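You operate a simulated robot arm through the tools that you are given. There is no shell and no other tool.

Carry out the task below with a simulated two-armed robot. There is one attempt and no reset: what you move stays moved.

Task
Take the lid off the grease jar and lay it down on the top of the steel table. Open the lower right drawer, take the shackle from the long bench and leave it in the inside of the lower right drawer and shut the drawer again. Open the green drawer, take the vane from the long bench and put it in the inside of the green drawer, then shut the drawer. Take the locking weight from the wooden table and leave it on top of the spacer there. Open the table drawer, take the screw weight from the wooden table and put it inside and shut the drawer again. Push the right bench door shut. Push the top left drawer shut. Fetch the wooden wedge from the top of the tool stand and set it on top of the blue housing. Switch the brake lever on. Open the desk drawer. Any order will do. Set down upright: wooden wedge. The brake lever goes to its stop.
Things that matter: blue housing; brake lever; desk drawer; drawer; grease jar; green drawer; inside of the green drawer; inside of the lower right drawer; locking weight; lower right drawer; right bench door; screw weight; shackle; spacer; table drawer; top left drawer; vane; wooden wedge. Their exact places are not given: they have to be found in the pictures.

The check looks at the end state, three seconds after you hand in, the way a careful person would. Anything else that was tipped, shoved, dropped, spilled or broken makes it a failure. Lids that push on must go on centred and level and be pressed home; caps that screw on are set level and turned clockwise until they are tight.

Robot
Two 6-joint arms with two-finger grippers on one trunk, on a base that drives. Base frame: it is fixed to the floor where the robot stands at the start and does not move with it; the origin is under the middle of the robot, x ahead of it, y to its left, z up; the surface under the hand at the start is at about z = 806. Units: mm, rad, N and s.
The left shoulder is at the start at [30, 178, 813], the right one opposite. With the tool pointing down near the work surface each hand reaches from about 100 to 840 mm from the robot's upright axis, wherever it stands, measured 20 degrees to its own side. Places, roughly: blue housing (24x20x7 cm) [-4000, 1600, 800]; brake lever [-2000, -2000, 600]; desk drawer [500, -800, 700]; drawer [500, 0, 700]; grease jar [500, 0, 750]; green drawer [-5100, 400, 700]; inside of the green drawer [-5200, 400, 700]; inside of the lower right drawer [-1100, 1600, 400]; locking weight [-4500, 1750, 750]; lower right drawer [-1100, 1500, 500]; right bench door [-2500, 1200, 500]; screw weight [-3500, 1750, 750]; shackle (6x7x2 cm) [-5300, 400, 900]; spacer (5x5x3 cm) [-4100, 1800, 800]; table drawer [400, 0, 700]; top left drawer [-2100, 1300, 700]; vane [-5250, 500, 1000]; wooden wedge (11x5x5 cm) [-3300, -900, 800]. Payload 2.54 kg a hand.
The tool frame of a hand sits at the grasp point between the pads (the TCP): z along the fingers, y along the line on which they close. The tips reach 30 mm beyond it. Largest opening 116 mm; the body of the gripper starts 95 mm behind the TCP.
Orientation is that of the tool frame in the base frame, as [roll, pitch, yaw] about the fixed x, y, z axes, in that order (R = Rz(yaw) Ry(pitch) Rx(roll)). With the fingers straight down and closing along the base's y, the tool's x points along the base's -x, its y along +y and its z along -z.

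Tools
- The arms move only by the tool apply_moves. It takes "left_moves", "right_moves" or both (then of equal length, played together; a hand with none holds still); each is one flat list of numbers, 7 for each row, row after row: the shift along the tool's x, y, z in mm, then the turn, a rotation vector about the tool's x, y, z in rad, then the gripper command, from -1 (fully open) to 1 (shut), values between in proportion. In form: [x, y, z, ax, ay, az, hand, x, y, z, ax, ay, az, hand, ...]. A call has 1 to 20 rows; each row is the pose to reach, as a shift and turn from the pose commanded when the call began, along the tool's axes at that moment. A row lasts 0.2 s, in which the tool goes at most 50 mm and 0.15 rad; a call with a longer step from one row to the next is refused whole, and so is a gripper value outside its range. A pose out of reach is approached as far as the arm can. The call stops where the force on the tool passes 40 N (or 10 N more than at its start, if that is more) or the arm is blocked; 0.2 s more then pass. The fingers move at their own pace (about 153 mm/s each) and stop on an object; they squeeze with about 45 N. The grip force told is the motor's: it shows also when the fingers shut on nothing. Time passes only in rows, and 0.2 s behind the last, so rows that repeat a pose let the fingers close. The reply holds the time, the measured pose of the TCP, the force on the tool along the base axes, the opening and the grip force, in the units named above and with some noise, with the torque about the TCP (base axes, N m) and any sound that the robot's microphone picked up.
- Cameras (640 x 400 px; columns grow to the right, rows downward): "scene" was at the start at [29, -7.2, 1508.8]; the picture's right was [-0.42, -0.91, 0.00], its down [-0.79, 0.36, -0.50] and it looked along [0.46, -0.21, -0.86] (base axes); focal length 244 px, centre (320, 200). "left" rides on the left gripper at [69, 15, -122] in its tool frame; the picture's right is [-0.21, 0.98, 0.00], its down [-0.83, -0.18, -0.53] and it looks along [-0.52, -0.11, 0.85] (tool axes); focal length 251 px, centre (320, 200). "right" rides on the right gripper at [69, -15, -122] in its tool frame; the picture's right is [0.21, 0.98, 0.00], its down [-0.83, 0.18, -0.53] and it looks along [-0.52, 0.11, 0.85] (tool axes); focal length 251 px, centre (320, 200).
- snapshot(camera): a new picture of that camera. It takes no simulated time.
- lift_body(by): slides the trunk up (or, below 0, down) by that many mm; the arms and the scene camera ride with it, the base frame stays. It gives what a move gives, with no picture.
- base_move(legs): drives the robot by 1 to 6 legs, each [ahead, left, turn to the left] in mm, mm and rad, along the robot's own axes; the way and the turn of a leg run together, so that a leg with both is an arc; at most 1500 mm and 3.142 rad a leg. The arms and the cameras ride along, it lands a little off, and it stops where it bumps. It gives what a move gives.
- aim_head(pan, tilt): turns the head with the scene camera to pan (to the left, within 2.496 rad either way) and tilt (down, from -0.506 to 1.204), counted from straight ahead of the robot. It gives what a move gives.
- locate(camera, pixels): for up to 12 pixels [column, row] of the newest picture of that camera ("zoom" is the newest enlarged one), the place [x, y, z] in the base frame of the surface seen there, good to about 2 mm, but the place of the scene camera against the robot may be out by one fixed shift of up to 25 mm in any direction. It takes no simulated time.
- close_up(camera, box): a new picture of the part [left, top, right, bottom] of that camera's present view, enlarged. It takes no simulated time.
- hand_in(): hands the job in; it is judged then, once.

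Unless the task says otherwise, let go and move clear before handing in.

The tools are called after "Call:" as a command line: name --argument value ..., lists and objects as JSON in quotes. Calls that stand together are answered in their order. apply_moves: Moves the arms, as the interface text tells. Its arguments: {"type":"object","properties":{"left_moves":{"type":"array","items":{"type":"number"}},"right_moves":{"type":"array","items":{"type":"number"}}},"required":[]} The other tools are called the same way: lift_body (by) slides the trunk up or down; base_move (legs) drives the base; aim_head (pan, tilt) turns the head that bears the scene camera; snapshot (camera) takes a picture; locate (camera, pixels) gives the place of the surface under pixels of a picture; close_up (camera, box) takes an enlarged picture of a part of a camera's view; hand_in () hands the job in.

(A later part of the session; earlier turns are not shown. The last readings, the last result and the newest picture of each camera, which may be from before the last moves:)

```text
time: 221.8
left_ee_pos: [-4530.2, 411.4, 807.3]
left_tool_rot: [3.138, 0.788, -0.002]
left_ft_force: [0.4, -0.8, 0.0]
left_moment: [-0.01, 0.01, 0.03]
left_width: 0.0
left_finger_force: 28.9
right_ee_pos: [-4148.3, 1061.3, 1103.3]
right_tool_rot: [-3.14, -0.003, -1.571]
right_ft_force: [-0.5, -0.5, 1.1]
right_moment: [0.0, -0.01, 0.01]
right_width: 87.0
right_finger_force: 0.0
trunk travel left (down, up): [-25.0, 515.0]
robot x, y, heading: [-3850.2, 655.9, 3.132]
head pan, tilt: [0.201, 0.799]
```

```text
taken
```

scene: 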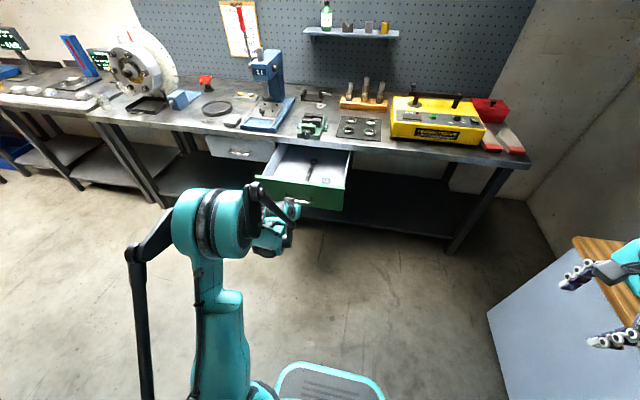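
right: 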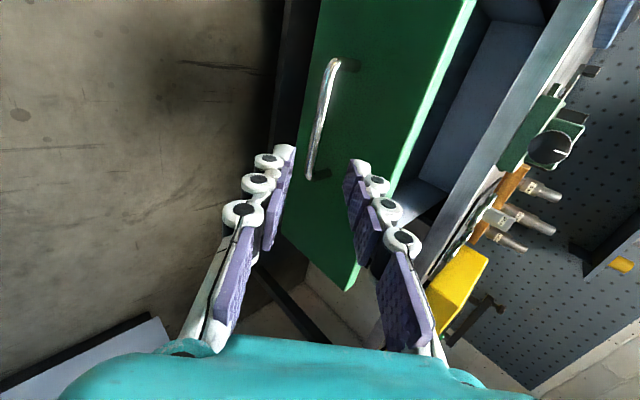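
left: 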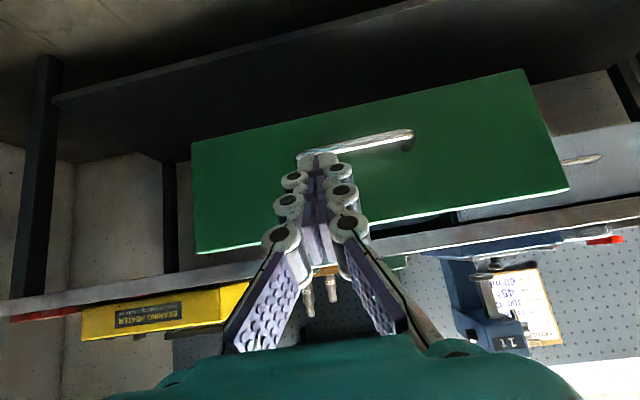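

The closed fingertips point at the drawer front just above the handle. I approach and push in short gentle legs so the standing vane is not knocked over.

Call:
base_move --legs '[[100, 0, 0], [25, 0, 0], [30, 0, 0], [30, 0, 0]]'

Call:
snapshot --camera "scene"

Call:
snapshot --camera "left"

```text
time: 224.2
left_ee_pos: [-4718.7, 411.8, 805.9]
left_tool_rot: [3.138, 0.787, -0.003]
left_ft_force: [-0.7, 1.1, 0.3]
left_moment: [0.0, -0.02, 0.02]
left_width: 0.0
left_finger_force: 28.4
right_ee_pos: [-4338.1, 1062.5, 1103.0]
right_tool_rot: [-3.137, -0.004, -1.571]
right_ft_force: [-1.2, -0.7, -0.4]
right_moment: [0.01, -0.07, -0.01]
right_width: 86.6
right_finger_force: 0.1
trunk travel left (down, up): [-25.0, 515.0]
robot x, y, heading: [-4039.5, 650.8, 3.137]
head pan, tilt: [0.201, 0.799]
```

```text
taken
```

scene: 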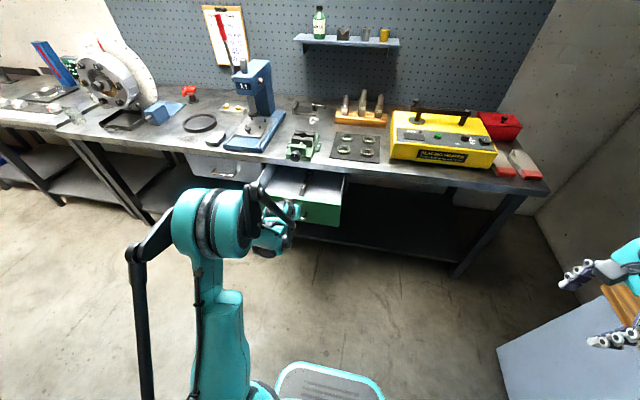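

```text
taken
```

left: 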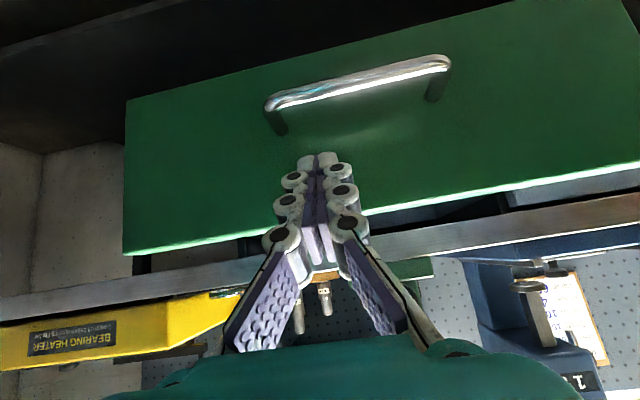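

The drawer is sliding in. I check where its face is and that the vane still stands.

Call:
locate --camera "left" --pixels '[[380, 150], [250, 180], [420, 190]]'

Call:
close_up --camera "scene" --box '[250, 140, 380, 240]'

Call:
base_move --legs '[[30, 0, 0], [30, 0, 0], [30, 0, 0], [30, 0, 0], [30, 0, 0], [30, 0, 0]]'

Call:
snapshot --camera "left"

Call:
locate --camera "left" --pixels '[[380, 150], [250, 180], [420, 190]]'

```text
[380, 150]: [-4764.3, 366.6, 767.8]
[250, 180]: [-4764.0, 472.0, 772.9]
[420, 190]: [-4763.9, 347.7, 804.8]
```

```text
4.00 times, centred on (315, 190) of scene
```

zoom: 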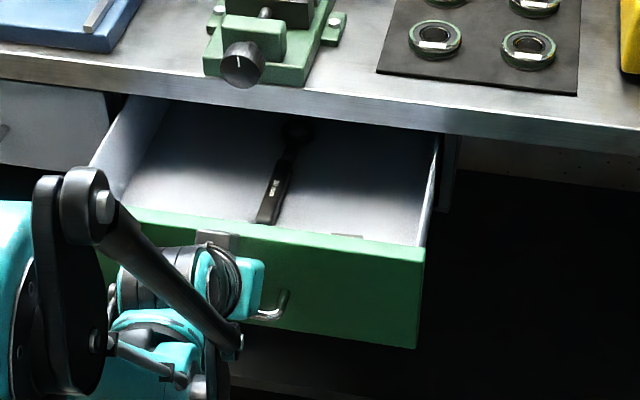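

```text
time: 227.2
left_ee_pos: [-4898.2, 414.7, 805.6]
left_tool_rot: [3.138, 0.785, -0.001]
left_ft_force: [0.6, 0.3, 0.1]
left_moment: [-0.02, 0.0, -0.01]
left_width: 0.0
left_finger_force: 28.7
right_ee_pos: [-4517.0, 1063.9, 1104.1]
right_tool_rot: [-3.138, -0.003, -1.573]
right_ft_force: [0.0, 0.4, -1.0]
right_moment: [-0.01, -0.08, -0.03]
right_width: 87.2
right_finger_force: 0.0
trunk travel left (down, up): [-25.0, 515.0]
robot x, y, heading: [-4217.8, 655.6, 3.139]
head pan, tilt: [0.201, 0.799]
```

```text
taken
```

left: 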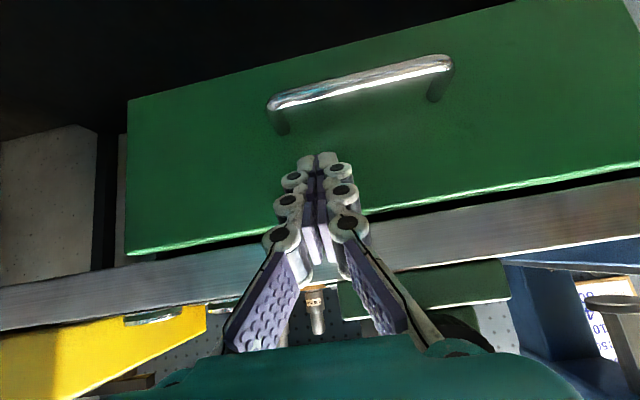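

```text
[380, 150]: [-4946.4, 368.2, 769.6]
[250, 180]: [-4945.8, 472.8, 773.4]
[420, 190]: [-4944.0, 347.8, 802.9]
```

The face is at x≈-4945.5, 24 mm from closed. I finish with force-guarded arm steps.

Call:
apply_moves --left_moves '[-4, 0, 4, 0, 0, 0, 1, -8, 0, 8, 0, 0, 0, 1, -12, 0, 12, 0, 0, 0, 1, -15, 0, 15, 0, 0, 0, 1, -17, 0, 17, 0, 0, 0, 1, -19, 0, 19, 0, 0, 0, 1, -21, 0, 21, 0, 0, 0, 1, -23, 0, 23, 0, 0, 0, 1]'

Call:
snapshot --camera "left"

Call:
locate --camera "left" --pixels '[[380, 150], [250, 180], [400, 130], [450, 215]]'

```text
time: 229.0
left_ee_pos: [-4929.9, 414.3, 805.9]
left_tool_rot: [3.138, 0.789, -0.004]
left_ft_force: [0.5, -0.3, -0.6]
left_moment: [0.0, 0.0, -0.01]
left_width: 0.0
left_finger_force: 28.6
right_ee_pos: [-4514.4, 1063.4, 1103.5]
right_tool_rot: [-3.138, -0.003, -1.572]
right_ft_force: [-0.6, 1.5, 0.1]
right_moment: [-0.02, -0.02, -0.01]
right_width: 87.0
right_finger_force: 0.0
trunk travel left (down, up): [-25.0, 515.0]
robot x, y, heading: [-4215.6, 652.0, 3.138]
head pan, tilt: [0.201, 0.799]
```

```text
taken
```

left: 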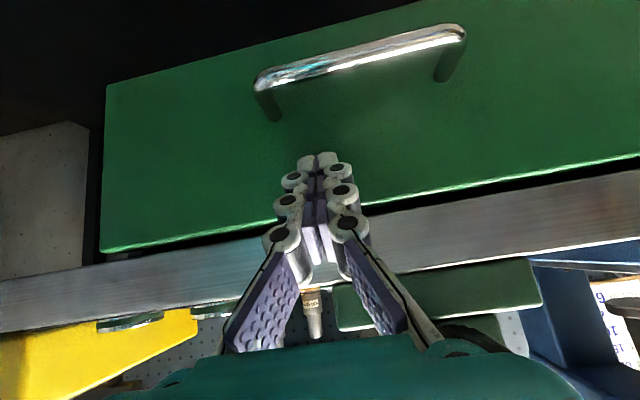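

```text
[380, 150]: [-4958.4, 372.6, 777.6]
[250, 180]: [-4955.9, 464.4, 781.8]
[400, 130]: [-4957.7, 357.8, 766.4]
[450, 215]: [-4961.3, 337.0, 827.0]
```

The face is at -4957.5; about 11 mm remain. I push on until resistance.

Call:
apply_moves --left_moves '[-2.5, 0, 2.5, 0, 0, 0, 1, -5, 0, 5, 0, 0, 0, 1, -7, 0, 7, 0, 0, 0, 1, -8.5, 0, 8.5, 0, 0, 0, 1, -10, 0, 10, 0, 0, 0, 1, -11.5, 0, 11.5, 0, 0, 0, 1, -13, 0, 13, 0, 0, 0, 1]'

Call:
snapshot --camera "left"

Call:
locate --camera "left" --pixels '[[380, 150], [250, 180], [400, 130], [450, 215]]'

```text
time: 230.6
left_ee_pos: [-4943.3, 414.1, 806.0]
left_tool_rot: [3.139, 0.78, -0.002]
left_ft_force: [12.4, 0.3, 4.6]
left_moment: [0.02, -0.07, -0.01]
left_width: 6.0
left_finger_force: 28.9
right_ee_pos: [-4511.9, 1063.0, 1103.8]
right_tool_rot: [3.141, -0.003, -1.573]
right_ft_force: [0.1, 0.0, 0.5]
right_moment: [0.01, 0.0, -0.03]
right_width: 86.8
right_finger_force: 0.0
trunk travel left (down, up): [-25.0, 515.0]
robot x, y, heading: [-4218.1, 649.3, 3.134]
head pan, tilt: [0.201, 0.799]
stopped in row 7 (left hand): the force on the tool passed its limit at 43 N (the readings are from after the stop); the commanded pose is now the measured one
```

```text
taken
```

left: 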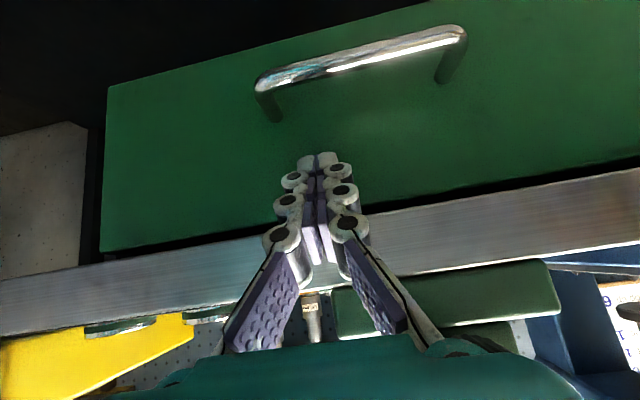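

```text
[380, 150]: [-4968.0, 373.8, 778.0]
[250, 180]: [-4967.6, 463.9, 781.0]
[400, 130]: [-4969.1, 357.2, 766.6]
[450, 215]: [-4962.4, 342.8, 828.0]
```

The green drawer face is at -4968, shut, with 43 N of resistance. I back off, raise the left hand to tool-down again and head for the shackle.

Call:
base_move --legs '[[-150, 0, 0]]'

Call:
apply_moves --left_moves '[-29, 0, -29, 0, 0.112, 0, 0, -58, 0, -58, 0, 0.224, 0, -0.5, -88, 0, -88, 0, 0.336, 0, -0.5, -117, 0, -117, 0, 0.448, 0, -0.5, -146, 0, -146, 0, 0.56, 0, -0.5, -176, 0, -176, 0, 0.672, 0, -0.5, -205, 0, -205, 0, 0.783, 0, -0.5]'

```text
time: 232.0
left_ee_pos: [-4791.6, 411.9, 804.2]
left_tool_rot: [3.14, 0.782, -0.002]
left_ft_force: [-0.2, -0.2, 0.8]
left_moment: [0.02, 0.02, 0.01]
left_width: 0.1
left_finger_force: 28.7
right_ee_pos: [-4363.7, 1063.2, 1102.3]
right_tool_rot: [3.141, -0.005, -1.573]
right_ft_force: [1.3, -1.1, 0.4]
right_moment: [-0.03, 0.04, 0.02]
right_width: 87.0
right_finger_force: 0.1
trunk travel left (down, up): [-25.0, 515.0]
robot x, y, heading: [-4073.6, 649.2, 3.134]
head pan, tilt: [0.201, 0.799]
```

```text
time: 233.6
left_ee_pos: [-4763.1, 415.6, 1082.2]
left_tool_rot: [3.138, 0.001, -0.003]
left_ft_force: [1.1, 0.4, 0.2]
left_moment: [-0.03, 0.14, 0.03]
left_width: 87.1
left_finger_force: 0.2
left hand out of reach, approached as far as the arm can: row 7
right_ee_pos: [-4361.0, 1062.8, 1104.3]
right_tool_rot: [3.14, -0.003, -1.574]
right_ft_force: [1.2, -0.7, -0.2]
right_moment: [-0.01, 0.16, -0.02]
right_width: 87.1
right_finger_force: 0.0
trunk travel left (down, up): [-25.0, 515.0]
robot x, y, heading: [-4066.4, 647.2, 3.139]
head pan, tilt: [0.201, 0.799]
```

The left hand is at z=1082 over free space. I drive 500 mm ahead and 55 mm left to view the shackle from above.

Call:
base_move --legs '[[500, 55, 0]]'

Call:
snapshot --camera "left"

```text
time: 236.5
left_ee_pos: [-5261.7, 360.8, 1077.7]
left_tool_rot: [3.14, -0.003, 0.0]
left_ft_force: [-0.2, -0.5, -0.1]
left_moment: [0.02, 0.0, 0.0]
left_width: 86.9
left_finger_force: 0.1
right_ee_pos: [-4859.6, 1010.1, 1103.8]
right_tool_rot: [-3.141, -0.004, -1.571]
right_ft_force: [-0.9, -0.7, -0.3]
right_moment: [0.0, -0.06, 0.01]
right_width: 86.8
right_finger_force: 0.2
trunk travel left (down, up): [-25.0, 515.0]
robot x, y, heading: [-4563.6, 596.7, 3.142]
head pan, tilt: [0.201, 0.799]
```

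```text
taken
```

left: 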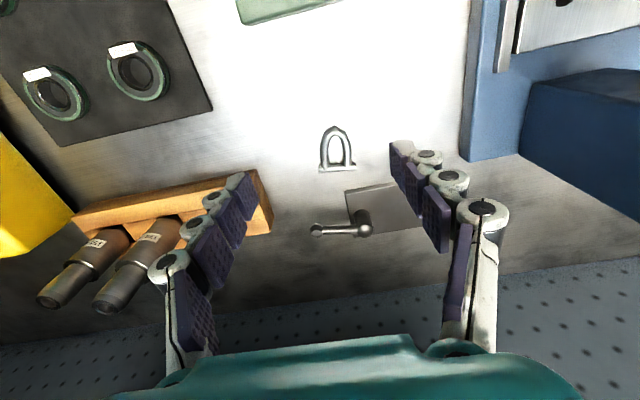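

Call:
close_up --camera "left" --box '[290, 110, 390, 190]'

Call:
locate --camera "left" --pixels '[[338, 128], [322, 150], [350, 148], [336, 166], [322, 168], [352, 164], [336, 152], [360, 190], [320, 232], [350, 230], [300, 150]]'

```text
5.00 times, centred on (340, 150) of left
```

zoom: 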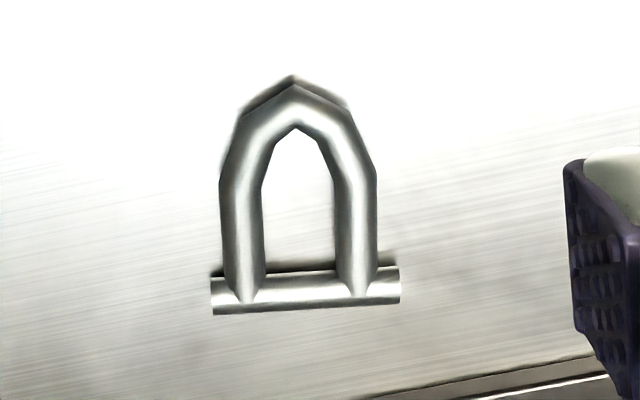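

```text
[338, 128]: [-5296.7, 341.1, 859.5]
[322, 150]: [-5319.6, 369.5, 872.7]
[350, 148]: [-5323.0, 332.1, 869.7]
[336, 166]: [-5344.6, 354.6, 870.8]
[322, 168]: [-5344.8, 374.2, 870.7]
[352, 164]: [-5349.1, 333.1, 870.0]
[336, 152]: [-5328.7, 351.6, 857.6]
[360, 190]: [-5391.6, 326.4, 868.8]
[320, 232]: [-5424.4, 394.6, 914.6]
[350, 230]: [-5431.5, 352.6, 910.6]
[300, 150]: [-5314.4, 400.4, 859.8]
```

The shackle lies flat: legs along x (outer width ~40 mm, y 331–371), pin at x≈-5346, top z≈871, bench 859. I drive 57 mm ahead and lower over the legs.

Call:
base_move --legs '[[57, 9, 0]]'

Call:
apply_moves --left_moves '[0, 0, 40, 0, 0, 0, -0.3, 0, 0, 80, 0, 0, 0, -0.3, 0, 0, 120, 0, 0, 0, -0.3, 0, 0, 150, 0, 0, 0, -0.3]'

Call:
snapshot --camera "left"

```text
time: 237.5
left_ee_pos: [-5319.7, 352.3, 1077.3]
left_tool_rot: [3.14, -0.002, 0.0]
left_ft_force: [-1.0, -0.1, -1.4]
left_moment: [0.01, -0.05, 0.0]
left_width: 86.9
left_finger_force: 0.1
right_ee_pos: [-4917.7, 1000.5, 1103.6]
right_tool_rot: [-3.139, -0.004, -1.572]
right_ft_force: [-0.3, 0.8, -0.3]
right_moment: [0.02, -0.04, 0.0]
right_width: 87.2
right_finger_force: 0.0
trunk travel left (down, up): [-25.0, 515.0]
robot x, y, heading: [-4618.2, 586.8, 3.139]
head pan, tilt: [0.201, 0.799]
```

```text
time: 238.5
left_ee_pos: [-5319.5, 352.6, 929.0]
left_tool_rot: [3.14, -0.003, 0.0]
left_ft_force: [-0.5, 0.4, 0.0]
left_moment: [-0.02, -0.01, 0.04]
left_width: 75.3
left_finger_force: 0.1
right_ee_pos: [-4916.3, 999.5, 1103.1]
right_tool_rot: [-3.141, -0.004, -1.571]
right_ft_force: [0.0, 0.4, -0.5]
right_moment: [-0.02, 0.01, 0.0]
right_width: 86.9
right_finger_force: 0.0
trunk travel left (down, up): [-25.0, 515.0]
robot x, y, heading: [-4619.8, 591.4, 3.142]
head pan, tilt: [0.201, 0.799]
```

```text
taken
```

left: 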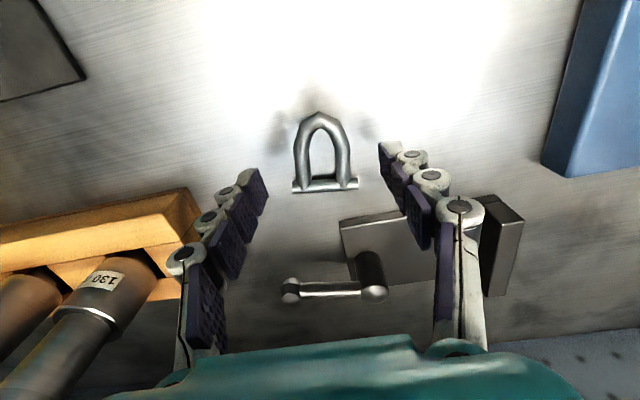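

The shackle is between the fingers in view at (323,150). I verify its place relative to the hand.

Call:
locate --camera "left" --pixels '[[302, 160], [344, 160], [318, 118], [325, 184], [296, 188], [356, 184], [270, 150]]'

```text
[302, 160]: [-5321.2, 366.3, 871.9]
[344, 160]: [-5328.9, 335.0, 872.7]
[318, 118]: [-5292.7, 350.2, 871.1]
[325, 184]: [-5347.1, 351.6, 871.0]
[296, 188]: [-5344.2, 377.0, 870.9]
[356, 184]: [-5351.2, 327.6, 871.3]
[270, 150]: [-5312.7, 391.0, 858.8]
```

Centred within 2 mm. I lower to tips just above the bench and close.

Call:
apply_moves --left_moves '[0, 1.5, 20, 0, 0, 0, -0.3, 0, 1.5, 32, 0, 0, 0, -0.3, 0, 1.5, 37.5, 0, 0, 0, -0.3, 0, 1.5, 37.5, 0, 0, 0, 1, 0, 1.5, 37.5, 0, 0, 0, 1, 0, 1.5, 37.5, 0, 0, 0, 1]'

Call:
snapshot --camera "left"

```text
time: 239.9
left_ee_pos: [-5318.4, 350.6, 891.4]
left_tool_rot: [3.139, -0.001, -0.001]
left_ft_force: [0.2, -0.6, 3.5]
left_moment: [-0.06, -0.03, -0.05]
left_width: 53.1
left_finger_force: 45.0
right_ee_pos: [-4915.7, 1000.2, 1102.6]
right_tool_rot: [-3.141, -0.003, -1.572]
right_ft_force: [-0.2, -0.5, 0.3]
right_moment: [-0.02, -0.01, 0.01]
right_width: 86.9
right_finger_force: 0.1
trunk travel left (down, up): [-25.0, 515.0]
robot x, y, heading: [-4620.9, 591.8, 3.14]
head pan, tilt: [0.201, 0.799]
```

```text
taken
```

left: 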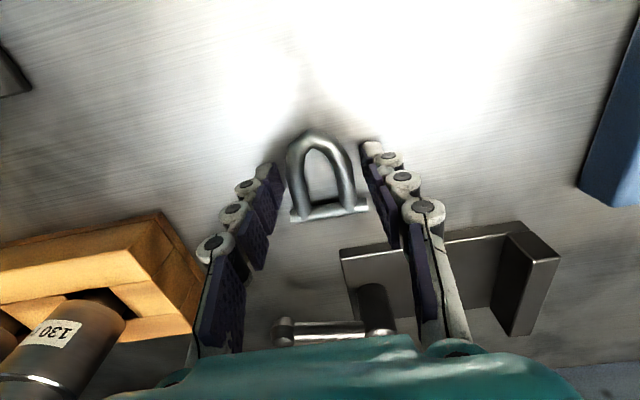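

The grip closed at 53 mm with 45 N on the shackle's pin width. I lift slightly and check it comes along.

Call:
apply_moves --left_moves '[0, 0, -5, 0, 0, 0, 1, 0, 0, -20, 0, 0, 0, 1, 0, 0, -45, 0, 0, 0, 1]'

Call:
snapshot --camera "left"

```text
time: 240.7
left_ee_pos: [-5317.9, 349.7, 935.4]
left_tool_rot: [3.14, -0.003, 0.0]
left_ft_force: [-0.1, 0.0, -1.1]
left_moment: [0.02, 0.03, 0.0]
left_width: 53.0
left_finger_force: 45.0
right_ee_pos: [-4915.7, 1000.8, 1103.6]
right_tool_rot: [-3.141, -0.004, -1.572]
right_ft_force: [0.1, -0.9, -0.3]
right_moment: [-0.02, 0.01, 0.03]
right_width: 86.9
right_finger_force: 0.0
trunk travel left (down, up): [-25.0, 515.0]
robot x, y, heading: [-4618.3, 587.7, 3.137]
head pan, tilt: [0.201, 0.799]
```

```text
taken
```

left: 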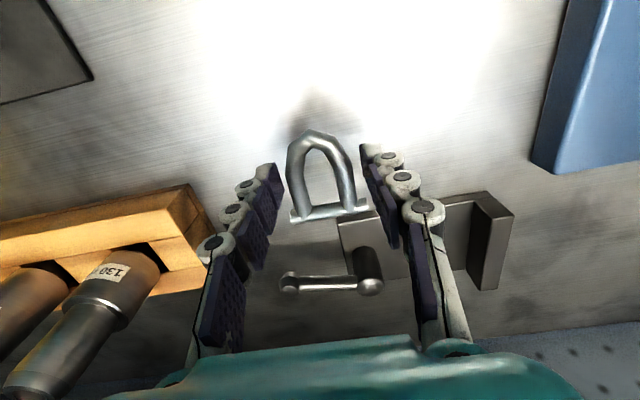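

The shackle is securely held. I raise and retract the left hand, then back away from the bench.

Call:
apply_moves --left_moves '[0, 0, -40, 0, 0, 0, 1, 0, 0, -80, 0, 0, 0, 1, 20, 0, -110, 0, 0, 0, 1, 60, 0, -125, 0, 0, 0, 1, 105, 0, -135, 0, 0, 0, 1, 150, 0, -145, 0, 0, 0, 1, 195, 0, -150, 0, 0, 0, 1, 240, 0, -155, 0, 0, 0, 1, 285, 0, -160, 0, 0, 0, 1, 330, 0, -160, 0, 0, 0, 1, 360, 0, -160, 0, 0, 0, 1]'

```text
time: 243.1
left_ee_pos: [-4957.5, 350.6, 1098.3]
left_tool_rot: [3.138, 0.0, 0.0]
left_ft_force: [0.0, 0.4, -0.6]
left_moment: [0.0, 0.03, -0.02]
left_width: 53.1
left_finger_force: 45.2
right_ee_pos: [-4916.1, 1000.5, 1104.0]
right_tool_rot: [-3.14, -0.003, -1.571]
right_ft_force: [0.8, 0.2, -0.9]
right_moment: [0.01, 0.03, -0.01]
right_width: 87.1
right_finger_force: 0.1
trunk travel left (down, up): [-25.0, 515.0]
robot x, y, heading: [-4619.1, 589.4, 3.137]
head pan, tilt: [0.201, 0.799]
```

I back off 900 mm, turn to face −y, and drive toward the tool stand.

Call:
base_move --legs '[[-900, 0, 0], [0, 0, 1.571], [600, 500, 0]]'

Call:
aim_head --pan 0.0 --tilt 0.6

Call:
snapshot --camera "scene"

```text
time: 255.4
left_ee_pos: [-2981.7, -350.7, 1097.2]
left_tool_rot: [3.14, -0.001, 1.577]
left_ft_force: [0.2, 0.2, -0.3]
left_moment: [0.02, 0.03, -0.03]
left_width: 52.8
left_finger_force: 44.8
right_ee_pos: [-3631.5, -313.2, 1103.1]
right_tool_rot: [-3.14, -0.004, 0.007]
right_ft_force: [-0.3, -0.3, 0.1]
right_moment: [0.03, 0.01, 0.0]
right_width: 87.0
right_finger_force: 0.0
trunk travel left (down, up): [-25.0, 515.0]
robot x, y, heading: [-3225.0, -10.0, -1.568]
head pan, tilt: [0.201, 0.799]
```

```text
time: 256.1
left_ee_pos: [-2982.3, -348.9, 1098.0]
left_tool_rot: [3.14, -0.002, 1.576]
left_ft_force: [-0.8, -0.7, -1.3]
left_moment: [0.0, -0.02, -0.02]
left_width: 52.7
left_finger_force: 44.6
right_ee_pos: [-3632.0, -313.8, 1103.6]
right_tool_rot: [-3.14, -0.005, 0.007]
right_ft_force: [0.0, 0.3, 0.2]
right_moment: [-0.02, -0.01, 0.0]
right_width: 87.0
right_finger_force: 0.0
trunk travel left (down, up): [-25.0, 515.0]
robot x, y, heading: [-3224.3, -12.1, -1.567]
head pan, tilt: [0.0, 0.6]
```

```text
taken
```

scene: 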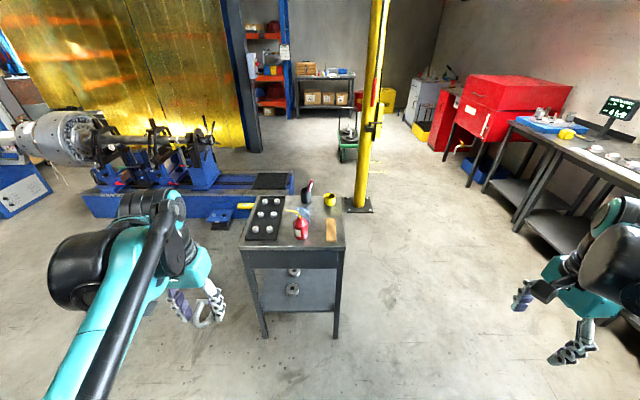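

The tool stand is ahead; the wedge shows at (331,230). I zoom in and locate.

Call:
close_up --camera "scene" --box '[230, 170, 360, 260]'

Call:
locate --camera "scene" --pixels '[[331, 225], [331, 238], [328, 222], [335, 238], [320, 245], [250, 225], [302, 222], [343, 245], [245, 250], [338, 205], [256, 198]]'

```text
4.44 times, centred on (295, 215) of scene
```

zoom: 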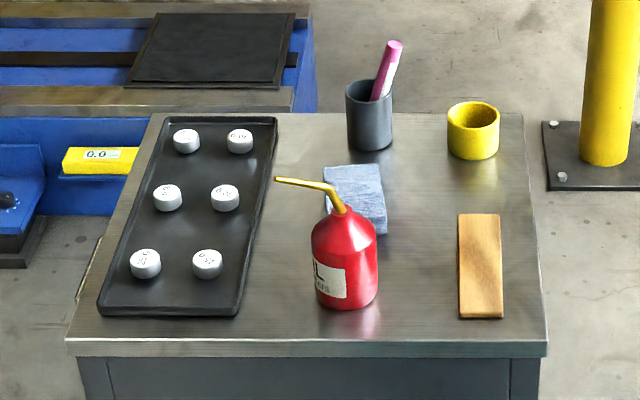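

```text
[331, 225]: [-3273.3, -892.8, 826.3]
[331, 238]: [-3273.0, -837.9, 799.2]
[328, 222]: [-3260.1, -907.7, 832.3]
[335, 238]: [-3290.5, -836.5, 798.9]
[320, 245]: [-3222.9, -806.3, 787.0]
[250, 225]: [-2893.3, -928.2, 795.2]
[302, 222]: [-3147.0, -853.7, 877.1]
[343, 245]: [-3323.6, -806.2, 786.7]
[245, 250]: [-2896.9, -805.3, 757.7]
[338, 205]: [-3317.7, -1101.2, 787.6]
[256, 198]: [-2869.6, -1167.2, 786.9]
```

The wedge lies along y on its base with the thin end toward me, next to the oil can. I drive closer so the right hand can take it.

Call:
base_move --legs '[[318, 152, 0]]'

Call:
apply_moves --right_moves '[20, 25, 0, 0, 0, -0.15, -0.5, 40, 50, 0, 0, 0, -0.3, -0.5, 60, 75, 0, 0, 0, -0.45, -0.5, 80, 100, 0, 0, 0, -0.6, -0.5, 100, 125, 0, 0, 0, -0.75, -0.5, 120, 150, 0, 0, 0, -0.9, -0.5, 140, 175, 0, 0, 0, -1.05, -0.5, 160, 200, 0, 0, 0, -1.2, -0.5, 180, 225, 0, 0, 0, -1.35, -0.5, 200, 250, 0, 0, 0, -1.5, -0.5, 206, 265, 0, 0, 0, -1.567, -0.5]'

Call:
snapshot --camera "right"

```text
time: 258.4
left_ee_pos: [-2827.8, -669.0, 1097.5]
left_tool_rot: [3.14, -0.004, 1.579]
left_ft_force: [0.0, -1.6, -0.6]
left_moment: [0.02, 0.02, 0.04]
left_width: 52.6
left_finger_force: 44.9
right_ee_pos: [-3478.3, -632.9, 1103.3]
right_tool_rot: [-3.139, -0.004, 0.011]
right_ft_force: [-0.2, -1.2, 0.0]
right_moment: [0.0, 0.05, 0.01]
right_width: 87.1
right_finger_force: 0.1
trunk travel left (down, up): [-25.0, 515.0]
robot x, y, heading: [-3069.2, -324.6, -1.565]
head pan, tilt: [0.0, 0.6]
```

```text
time: 260.8
left_ee_pos: [-2827.9, -667.8, 1097.5]
left_tool_rot: [3.14, -0.003, 1.58]
left_ft_force: [0.1, -0.8, -1.1]
left_moment: [-0.03, -0.03, -0.04]
left_width: 52.8
left_finger_force: 45.2
right_ee_pos: [-3268.3, -895.8, 1103.4]
right_tool_rot: [3.139, -0.001, 1.579]
right_ft_force: [0.4, -0.2, -0.2]
right_moment: [0.04, -0.03, 0.0]
right_width: 87.0
right_finger_force: 0.0
trunk travel left (down, up): [-25.0, 515.0]
robot x, y, heading: [-3071.0, -330.9, -1.567]
head pan, tilt: [0.0, 0.6]
```

```text
taken
```

right: 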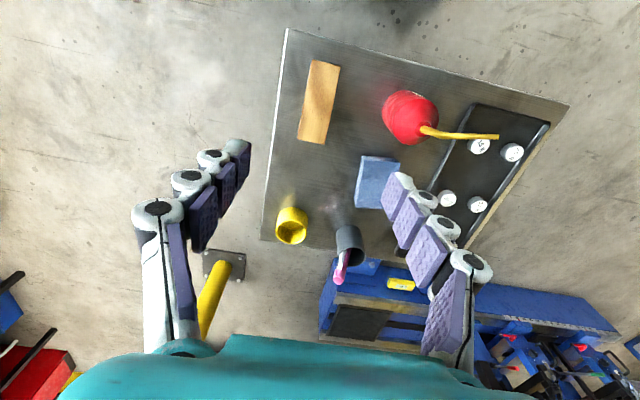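

The right camera sees the wedge at (318,100). I locate its corners.

Call:
close_up --camera "right" --box '[270, 45, 370, 160]'

Call:
locate --camera "right" --pixels '[[313, 64], [336, 69], [300, 138], [323, 141], [318, 100], [306, 100], [331, 103], [312, 130], [320, 75], [350, 110], [290, 100]]'

```text
3.48 times, centred on (320, 102) of right
```

zoom: 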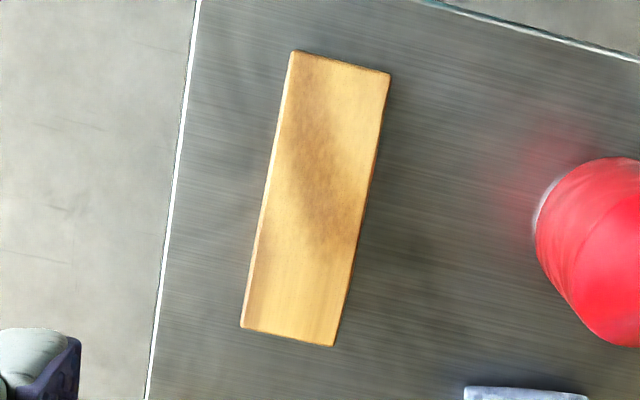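

```text
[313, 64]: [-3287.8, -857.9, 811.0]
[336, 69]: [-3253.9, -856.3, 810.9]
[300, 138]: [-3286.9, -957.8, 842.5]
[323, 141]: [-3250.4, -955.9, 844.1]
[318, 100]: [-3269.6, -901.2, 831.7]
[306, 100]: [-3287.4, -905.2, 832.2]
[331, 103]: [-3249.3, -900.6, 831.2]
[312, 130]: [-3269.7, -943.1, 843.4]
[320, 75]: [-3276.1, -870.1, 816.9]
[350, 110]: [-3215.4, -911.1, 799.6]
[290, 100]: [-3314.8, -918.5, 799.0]
```

The wedge spans x -3290…-3246, y -855…-960, rising to z≈845 at the far end; its centre of mass is near y≈-919. I lower the right hand there.

Call:
apply_moves --right_moves '[-8, 0, 45, 0, 0, 0, -0.5, -16, 0, 90, 0, 0, 0, -0.5, -23, 0, 135, 0, 0, 0, -0.5, -23, 0, 180, 0, 0, 0, -0.5, -23, 0, 220, 0, 0, 0, -0.5]'

Call:
snapshot --camera "right"

```text
time: 262.0
left_ee_pos: [-2828.7, -668.5, 1096.8]
left_tool_rot: [3.139, -0.002, 1.578]
left_ft_force: [-0.2, 0.2, -0.8]
left_moment: [0.03, -0.04, -0.02]
left_width: 52.8
left_finger_force: 45.3
right_ee_pos: [-3270.5, -917.0, 882.6]
right_tool_rot: [3.138, -0.001, 1.577]
right_ft_force: [-0.9, 0.1, 0.1]
right_moment: [0.02, 0.02, -0.01]
right_width: 86.8
right_finger_force: 0.0
trunk travel left (down, up): [-25.0, 515.0]
robot x, y, heading: [-3068.9, -327.1, -1.564]
head pan, tilt: [0.0, 0.6]
```

```text
taken
```

right: 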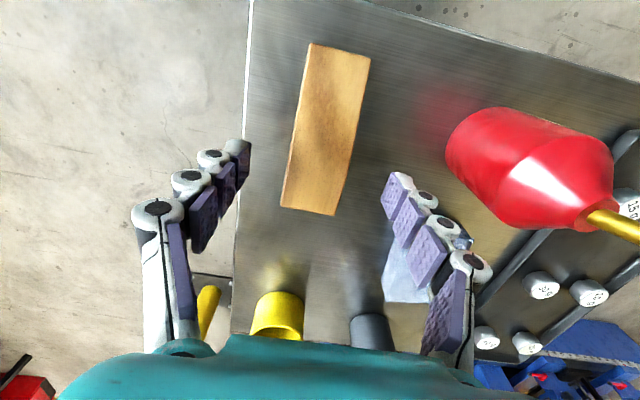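

The wedge lies between the fingers. I lower the last 48 mm and close.

Call:
apply_moves --right_moves '[0, 0, 25, 0, 0, 0, -0.5, 0, 0, 40, 0, 0, 0, -0.5, 0, 0, 48, 0, 0, 0, -0.5, 0, 0, 48, 0, 0, 0, 1, 0, 0, 48, 0, 0, 0, 1, 0, 0, 48, 0, 0, 0, 1]'

Call:
snapshot --camera "right"

```text
time: 263.4
left_ee_pos: [-2827.2, -667.0, 1099.1]
left_tool_rot: [3.14, -0.003, 1.581]
left_ft_force: [-0.3, -0.5, -1.7]
left_moment: [0.03, -0.02, 0.01]
left_width: 52.9
left_finger_force: 44.8
right_ee_pos: [-3269.6, -916.2, 835.2]
right_tool_rot: [3.137, -0.003, 1.577]
right_ft_force: [-0.1, 1.0, 1.5]
right_moment: [-0.11, 0.01, -0.01]
right_width: 42.9
right_finger_force: 44.9
trunk travel left (down, up): [-25.0, 515.0]
robot x, y, heading: [-3067.1, -330.2, -1.562]
head pan, tilt: [0.0, 0.6]
```

```text
taken
```

right: 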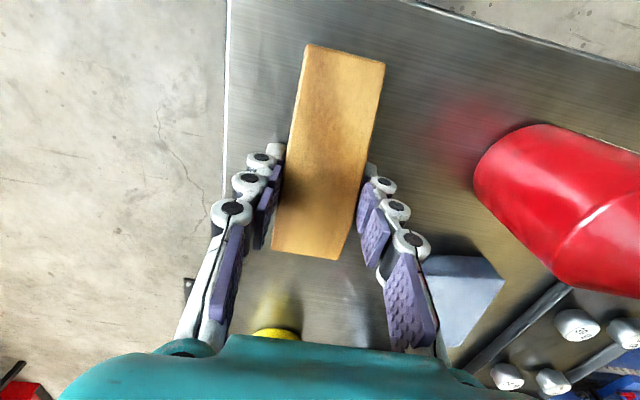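

Gripped at 42.9 mm. I lift it straight up and check it stays level.

Call:
apply_moves --right_moves '[0, 0, -5, 0, 0, 0, 1, 0, 0, -25, 0, 0, 0, 1, 0, 0, -70, 0, 0, 0, 1, 0, 0, -115, 0, 0, 0, 1, 0, 0, -160, 0, 0, 0, 1, 0, 0, -205, 0, 0, 0, 1, 0, 0, -250, 0, 0, 0, 1]'

Call:
snapshot --camera "right"

Call:
locate --camera "right" --pixels '[[310, 50], [380, 65], [285, 240], [335, 250], [325, 150], [300, 190], [345, 110]]'

```text
time: 265.0
left_ee_pos: [-2827.1, -667.3, 1097.9]
left_tool_rot: [3.14, -0.001, 1.58]
left_ft_force: [-0.2, 0.5, -1.1]
left_moment: [0.01, 0.03, 0.02]
left_width: 52.8
left_finger_force: 44.6
right_ee_pos: [-3268.3, -918.3, 1087.1]
right_tool_rot: [3.138, -0.002, 1.578]
right_ft_force: [-0.8, 0.7, -0.8]
right_moment: [-0.03, -0.02, 0.01]
right_width: 43.0
right_finger_force: 45.3
trunk travel left (down, up): [-25.0, 515.0]
robot x, y, heading: [-3074.4, -332.5, -1.563]
head pan, tilt: [0.0, 0.6]
```

```text
taken
```

right: 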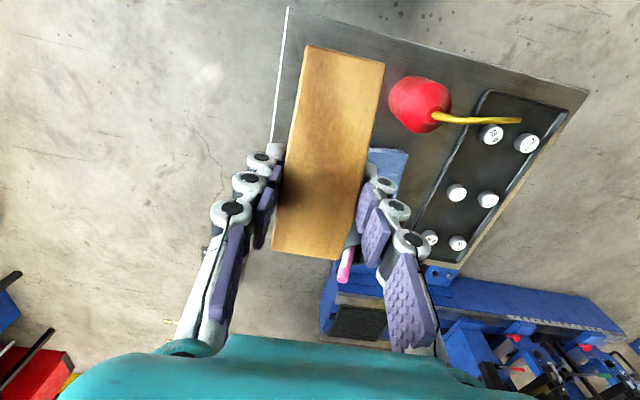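

```text
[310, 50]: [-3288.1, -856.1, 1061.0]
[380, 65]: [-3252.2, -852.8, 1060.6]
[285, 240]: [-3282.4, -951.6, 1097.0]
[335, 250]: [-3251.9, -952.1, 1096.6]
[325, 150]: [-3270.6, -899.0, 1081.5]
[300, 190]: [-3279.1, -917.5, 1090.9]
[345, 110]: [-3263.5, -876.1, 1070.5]
```

The wedge hangs level. I back off, turn around and drive to the blue housing on the wooden table.

Call:
base_move --legs '[[-400, 0, 0], [0, 0, 3.14], [0, 1100, 0], [850, 0, 0]]'

Call:
aim_head --pan -0.2 --tilt 0.8

Call:
snapshot --camera "scene"

Call:
snapshot --camera "right"

```text
time: 284.1
left_ee_pos: [-4405.9, 1254.5, 1098.3]
left_tool_rot: [3.139, -0.004, -1.572]
left_ft_force: [-0.5, 0.4, -1.6]
left_moment: [-0.03, -0.01, -0.03]
left_width: 52.9
left_finger_force: 45.2
right_ee_pos: [-3962.5, 1501.0, 1087.1]
right_tool_rot: [3.138, -0.001, -1.575]
right_ft_force: [0.0, 0.2, -1.0]
right_moment: [0.02, 0.02, -0.01]
right_width: 42.7
right_finger_force: 45.0
trunk travel left (down, up): [-25.0, 515.0]
robot x, y, heading: [-4168.5, 913.3, 1.563]
head pan, tilt: [0.0, 0.6]
```

```text
time: 284.9
left_ee_pos: [-4405.4, 1255.4, 1096.6]
left_tool_rot: [3.14, -0.002, -1.571]
left_ft_force: [-0.2, 0.1, -0.7]
left_moment: [-0.02, 0.03, 0.03]
left_width: 52.9
left_finger_force: 45.2
right_ee_pos: [-3962.7, 1498.8, 1086.4]
right_tool_rot: [3.139, -0.001, -1.573]
right_ft_force: [0.3, -0.4, -0.6]
right_moment: [0.01, 0.05, 0.0]
right_width: 42.9
right_finger_force: 45.0
trunk travel left (down, up): [-25.0, 515.0]
robot x, y, heading: [-4167.7, 912.5, 1.568]
head pan, tilt: [-0.201, 0.799]
```

```text
taken
```

scene: 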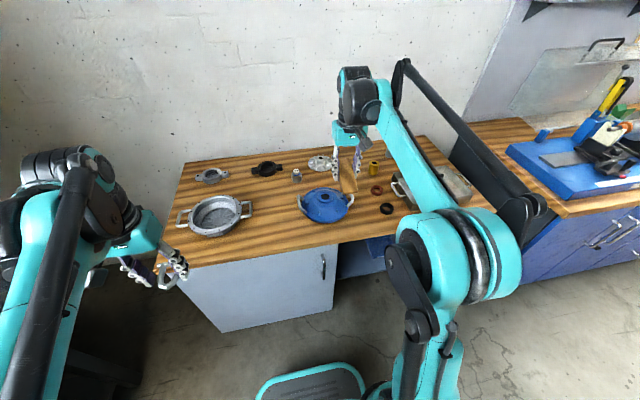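

```text
taken
```

right: 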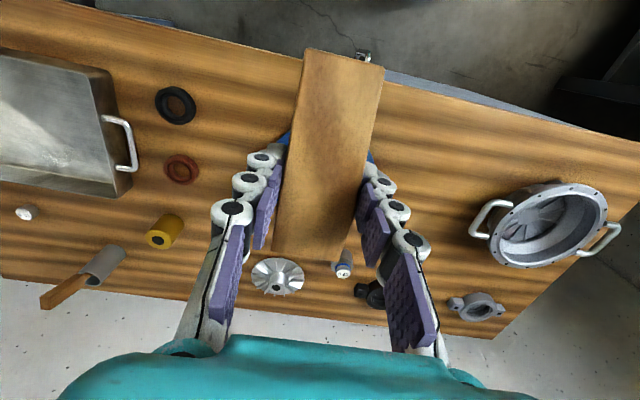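

The wedge hides the housing from the right camera. I shift the base 110 mm right to see the housing's top boss beside the wedge.

Call:
base_move --legs '[[80, -110, 0]]'

Call:
snapshot --camera "right"

Call:
snapshot --camera "scene"

```text
time: 286.2
left_ee_pos: [-4293.4, 1333.9, 1097.2]
left_tool_rot: [3.137, -0.002, -1.57]
left_ft_force: [-0.6, 0.9, -0.7]
left_moment: [-0.04, 0.02, 0.0]
left_width: 52.8
left_finger_force: 45.2
right_ee_pos: [-3848.5, 1580.2, 1086.2]
right_tool_rot: [3.137, -0.003, -1.575]
right_ft_force: [0.6, 0.3, -0.5]
right_moment: [-0.03, 0.03, 0.01]
right_width: 42.7
right_finger_force: 44.9
trunk travel left (down, up): [-25.0, 515.0]
robot x, y, heading: [-4054.5, 995.7, 1.567]
head pan, tilt: [-0.201, 0.799]
```

```text
taken
```

right: 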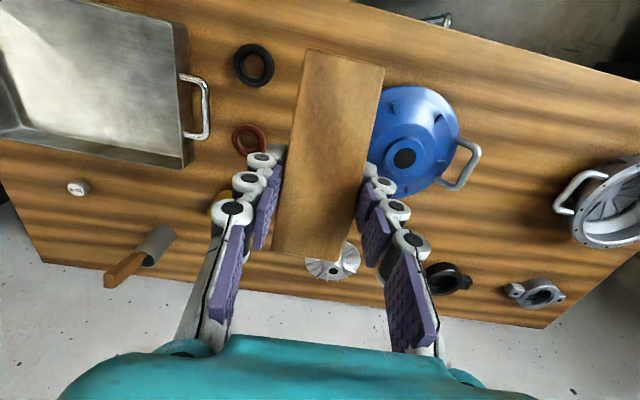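

```text
taken
```

scene: 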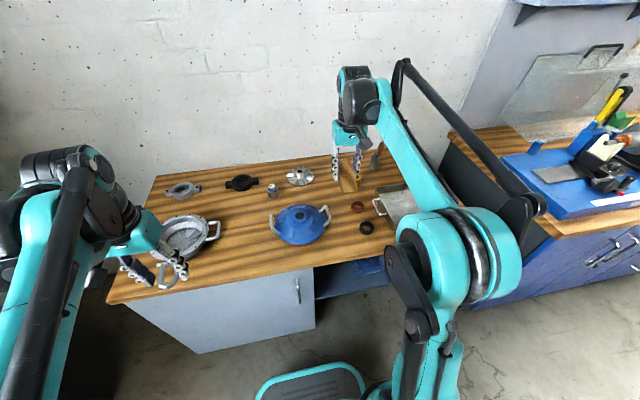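

The housing's boss with its dark centre is visible at (404,157). I zoom in and locate it.

Call:
close_up --camera "right" --box '[360, 80, 480, 200]'

Call:
locate --camera "right" --pixels '[[404, 157], [404, 145], [420, 158], [392, 158], [405, 170], [418, 145], [425, 130], [404, 120], [440, 150], [74, 187], [430, 175], [395, 147]]'

```text
3.33 times, centred on (420, 140) of right
```

zoom: 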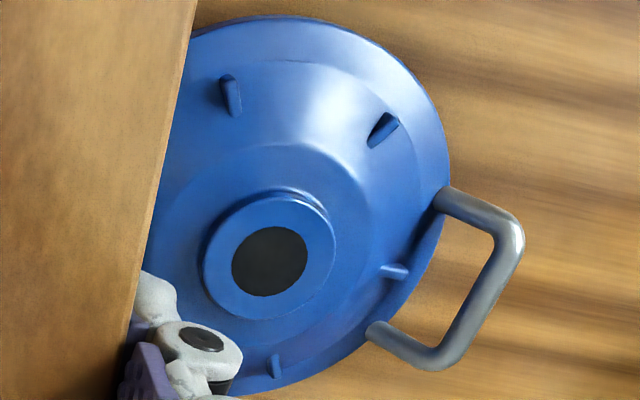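

```text
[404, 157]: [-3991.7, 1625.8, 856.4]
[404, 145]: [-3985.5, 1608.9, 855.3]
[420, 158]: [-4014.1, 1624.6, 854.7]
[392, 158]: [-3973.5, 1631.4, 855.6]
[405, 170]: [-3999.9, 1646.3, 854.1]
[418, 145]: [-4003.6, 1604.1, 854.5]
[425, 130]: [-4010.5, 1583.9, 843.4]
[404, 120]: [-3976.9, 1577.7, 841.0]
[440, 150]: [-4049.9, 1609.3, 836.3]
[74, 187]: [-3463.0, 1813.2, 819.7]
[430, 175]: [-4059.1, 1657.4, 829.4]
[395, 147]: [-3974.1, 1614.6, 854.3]
```

The boss is a ~55 mm flat at about [-3992.5,1626.5,855.5]. I move so the wedge (its mass centre at the TCP) is over it.

Call:
base_move --legs '[[46, 143, 0]]'

```text
time: 287.6
left_ee_pos: [-4435.7, 1379.6, 1097.2]
left_tool_rot: [-3.14, 0.0, -1.568]
left_ft_force: [-0.4, -0.1, -1.5]
left_moment: [-0.04, -0.04, -0.02]
left_width: 53.1
left_finger_force: 45.3
right_ee_pos: [-3993.7, 1627.6, 1085.6]
right_tool_rot: [3.141, -0.003, -1.572]
right_ft_force: [-1.0, 0.0, -0.6]
right_moment: [-0.05, -0.03, 0.01]
right_width: 42.8
right_finger_force: 45.4
trunk travel left (down, up): [-25.0, 515.0]
robot x, y, heading: [-4195.3, 1038.0, 1.569]
head pan, tilt: [-0.201, 0.799]
```

The hand is at [-3993.7,1627.6]. I lower to about 10 mm above the boss and check from the scene camera.

Call:
apply_moves --right_moves '[0, 0, 45, 0, 0, 0, 1, 0, 0, 90, 0, 0, 0, 1, 0, 0, 130, 0, 0, 0, 1, 0, 0, 160, 0, 0, 0, 1, 0, 0, 178, 0, 0, 0, 1, 0, 0, 184, 0, 0, 0, 1]'

Call:
close_up --camera "scene" --box '[250, 120, 420, 260]'

Call:
snapshot --camera "right"

```text
time: 288.9
left_ee_pos: [-4436.0, 1379.5, 1098.1]
left_tool_rot: [3.14, -0.002, -1.569]
left_ft_force: [0.0, 0.4, -0.2]
left_moment: [0.0, 0.0, -0.03]
left_width: 52.7
left_finger_force: 44.8
right_ee_pos: [-3993.0, 1626.0, 901.1]
right_tool_rot: [3.138, -0.002, -1.572]
right_ft_force: [0.1, 0.2, -1.1]
right_moment: [0.01, 0.04, 0.0]
right_width: 42.7
right_finger_force: 45.0
trunk travel left (down, up): [-25.0, 515.0]
robot x, y, heading: [-4196.9, 1035.7, 1.57]
head pan, tilt: [-0.201, 0.799]
```

```text
2.86 times, centred on (335, 190) of scene
```

zoom: 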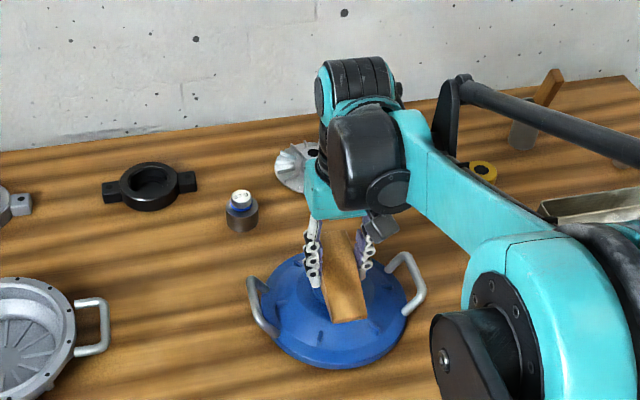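

```text
taken
```

right: 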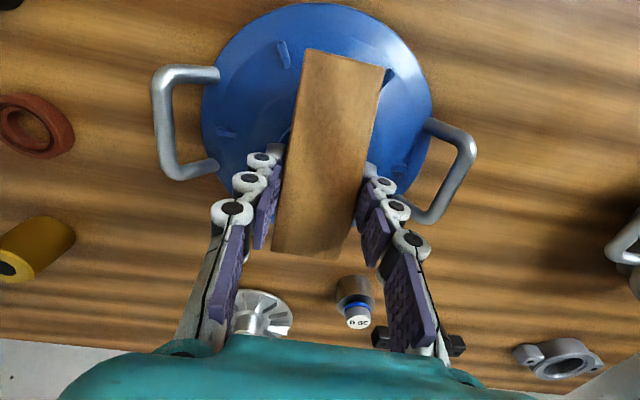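

Well centred. I lower the last ~10 mm in small steps until contact.

Call:
apply_moves --right_moves '[0, 0, 4, 0, 0, 0, 1, 0, 0, 7, 0, 0, 0, 1, 0, 0, 8.5, 0, 0, 0, 1, 0, 0, 9.5, 0, 0, 0, 1, 0, 0, 10.2, 0, 0, 0, 1]'

```text
time: 290.1
left_ee_pos: [-4435.3, 1378.3, 1098.2]
left_tool_rot: [3.14, -0.001, -1.569]
left_ft_force: [0.5, -0.1, -1.3]
left_moment: [0.0, -0.04, 0.03]
left_width: 52.9
left_finger_force: 44.9
right_ee_pos: [-3993.2, 1626.3, 892.8]
right_tool_rot: [3.138, -0.001, -1.571]
right_ft_force: [0.7, 0.0, -1.1]
right_moment: [0.0, 0.0, 0.02]
right_width: 42.9
right_finger_force: 45.3
trunk travel left (down, up): [-25.0, 515.0]
robot x, y, heading: [-4196.3, 1040.7, 1.569]
head pan, tilt: [-0.201, 0.799]
```

Call:
apply_moves --right_moves '[0, 0, 0.6, 0, 0, 0, 1, 0, 0, 1.2, 0, 0, 0, 1, 0, 0, 1.8, 0, 0, 0, 1]'

```text
time: 290.9
left_ee_pos: [-4435.6, 1378.3, 1097.1]
left_tool_rot: [3.14, -0.001, -1.568]
left_ft_force: [-0.1, -1.0, -1.1]
left_moment: [0.0, -0.01, 0.0]
left_width: 52.9
left_finger_force: 45.4
right_ee_pos: [-3993.9, 1625.6, 891.9]
right_tool_rot: [3.138, -0.002, -1.572]
right_ft_force: [1.1, 5.2, 17.8]
right_moment: [0.14, -0.3, 0.03]
right_width: 42.8
right_finger_force: 45.1
trunk travel left (down, up): [-25.0, 515.0]
robot x, y, heading: [-4192.7, 1037.1, 1.567]
head pan, tilt: [-0.201, 0.799]
```

Contact with 18 N. I ease off 0.7 mm, open and rise.

Call:
apply_moves --right_moves '[0, 0, -0.7, 0, 0, 0, 1, 0, 0, -0.7, 0, 0, 0, 0.15, 0, 0, -0.7, 0, 0, 0, -0.1, 0, 0, -0.7, 0, 0, 0, -0.4, 0, 0, -0.7, 0, 0, 0, -0.4, 0, 0, -25, 0, 0, 0, -0.4, 0, 0, -70, 0, 0, 0, -0.4, 0, 0, -115, 0, 0, 0, -0.4]'

Call:
snapshot --camera "right"

Call:
close_up --camera "scene" --box '[250, 120, 420, 260]'

Call:
locate --camera "right" --pixels '[[318, 100], [308, 80], [330, 80], [315, 130], [325, 130]]'

```text
time: 292.8
left_ee_pos: [-4434.7, 1378.3, 1097.9]
left_tool_rot: [3.14, -0.001, -1.567]
left_ft_force: [-0.1, -0.2, -1.1]
left_moment: [-0.01, 0.02, 0.01]
left_width: 52.7
left_finger_force: 44.9
right_ee_pos: [-3992.0, 1624.2, 1007.6]
right_tool_rot: [3.138, -0.001, -1.574]
right_ft_force: [-0.1, -0.3, -0.5]
right_moment: [-0.01, -0.03, -0.01]
right_width: 81.2
right_finger_force: 0.1
trunk travel left (down, up): [-25.0, 515.0]
robot x, y, heading: [-4192.2, 1040.5, 1.571]
head pan, tilt: [-0.201, 0.799]
```

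```text
taken
```

right: 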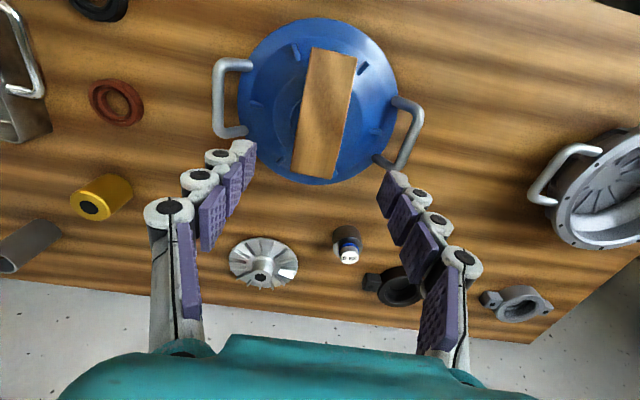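

```text
2.86 times, centred on (335, 190) of scene
```

zoom: 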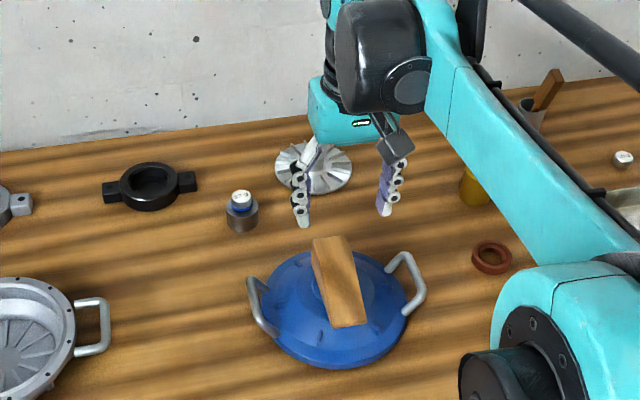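

```text
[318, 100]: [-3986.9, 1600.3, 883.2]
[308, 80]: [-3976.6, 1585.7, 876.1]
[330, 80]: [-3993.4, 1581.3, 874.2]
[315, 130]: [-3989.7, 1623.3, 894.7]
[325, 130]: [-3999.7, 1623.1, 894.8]
```

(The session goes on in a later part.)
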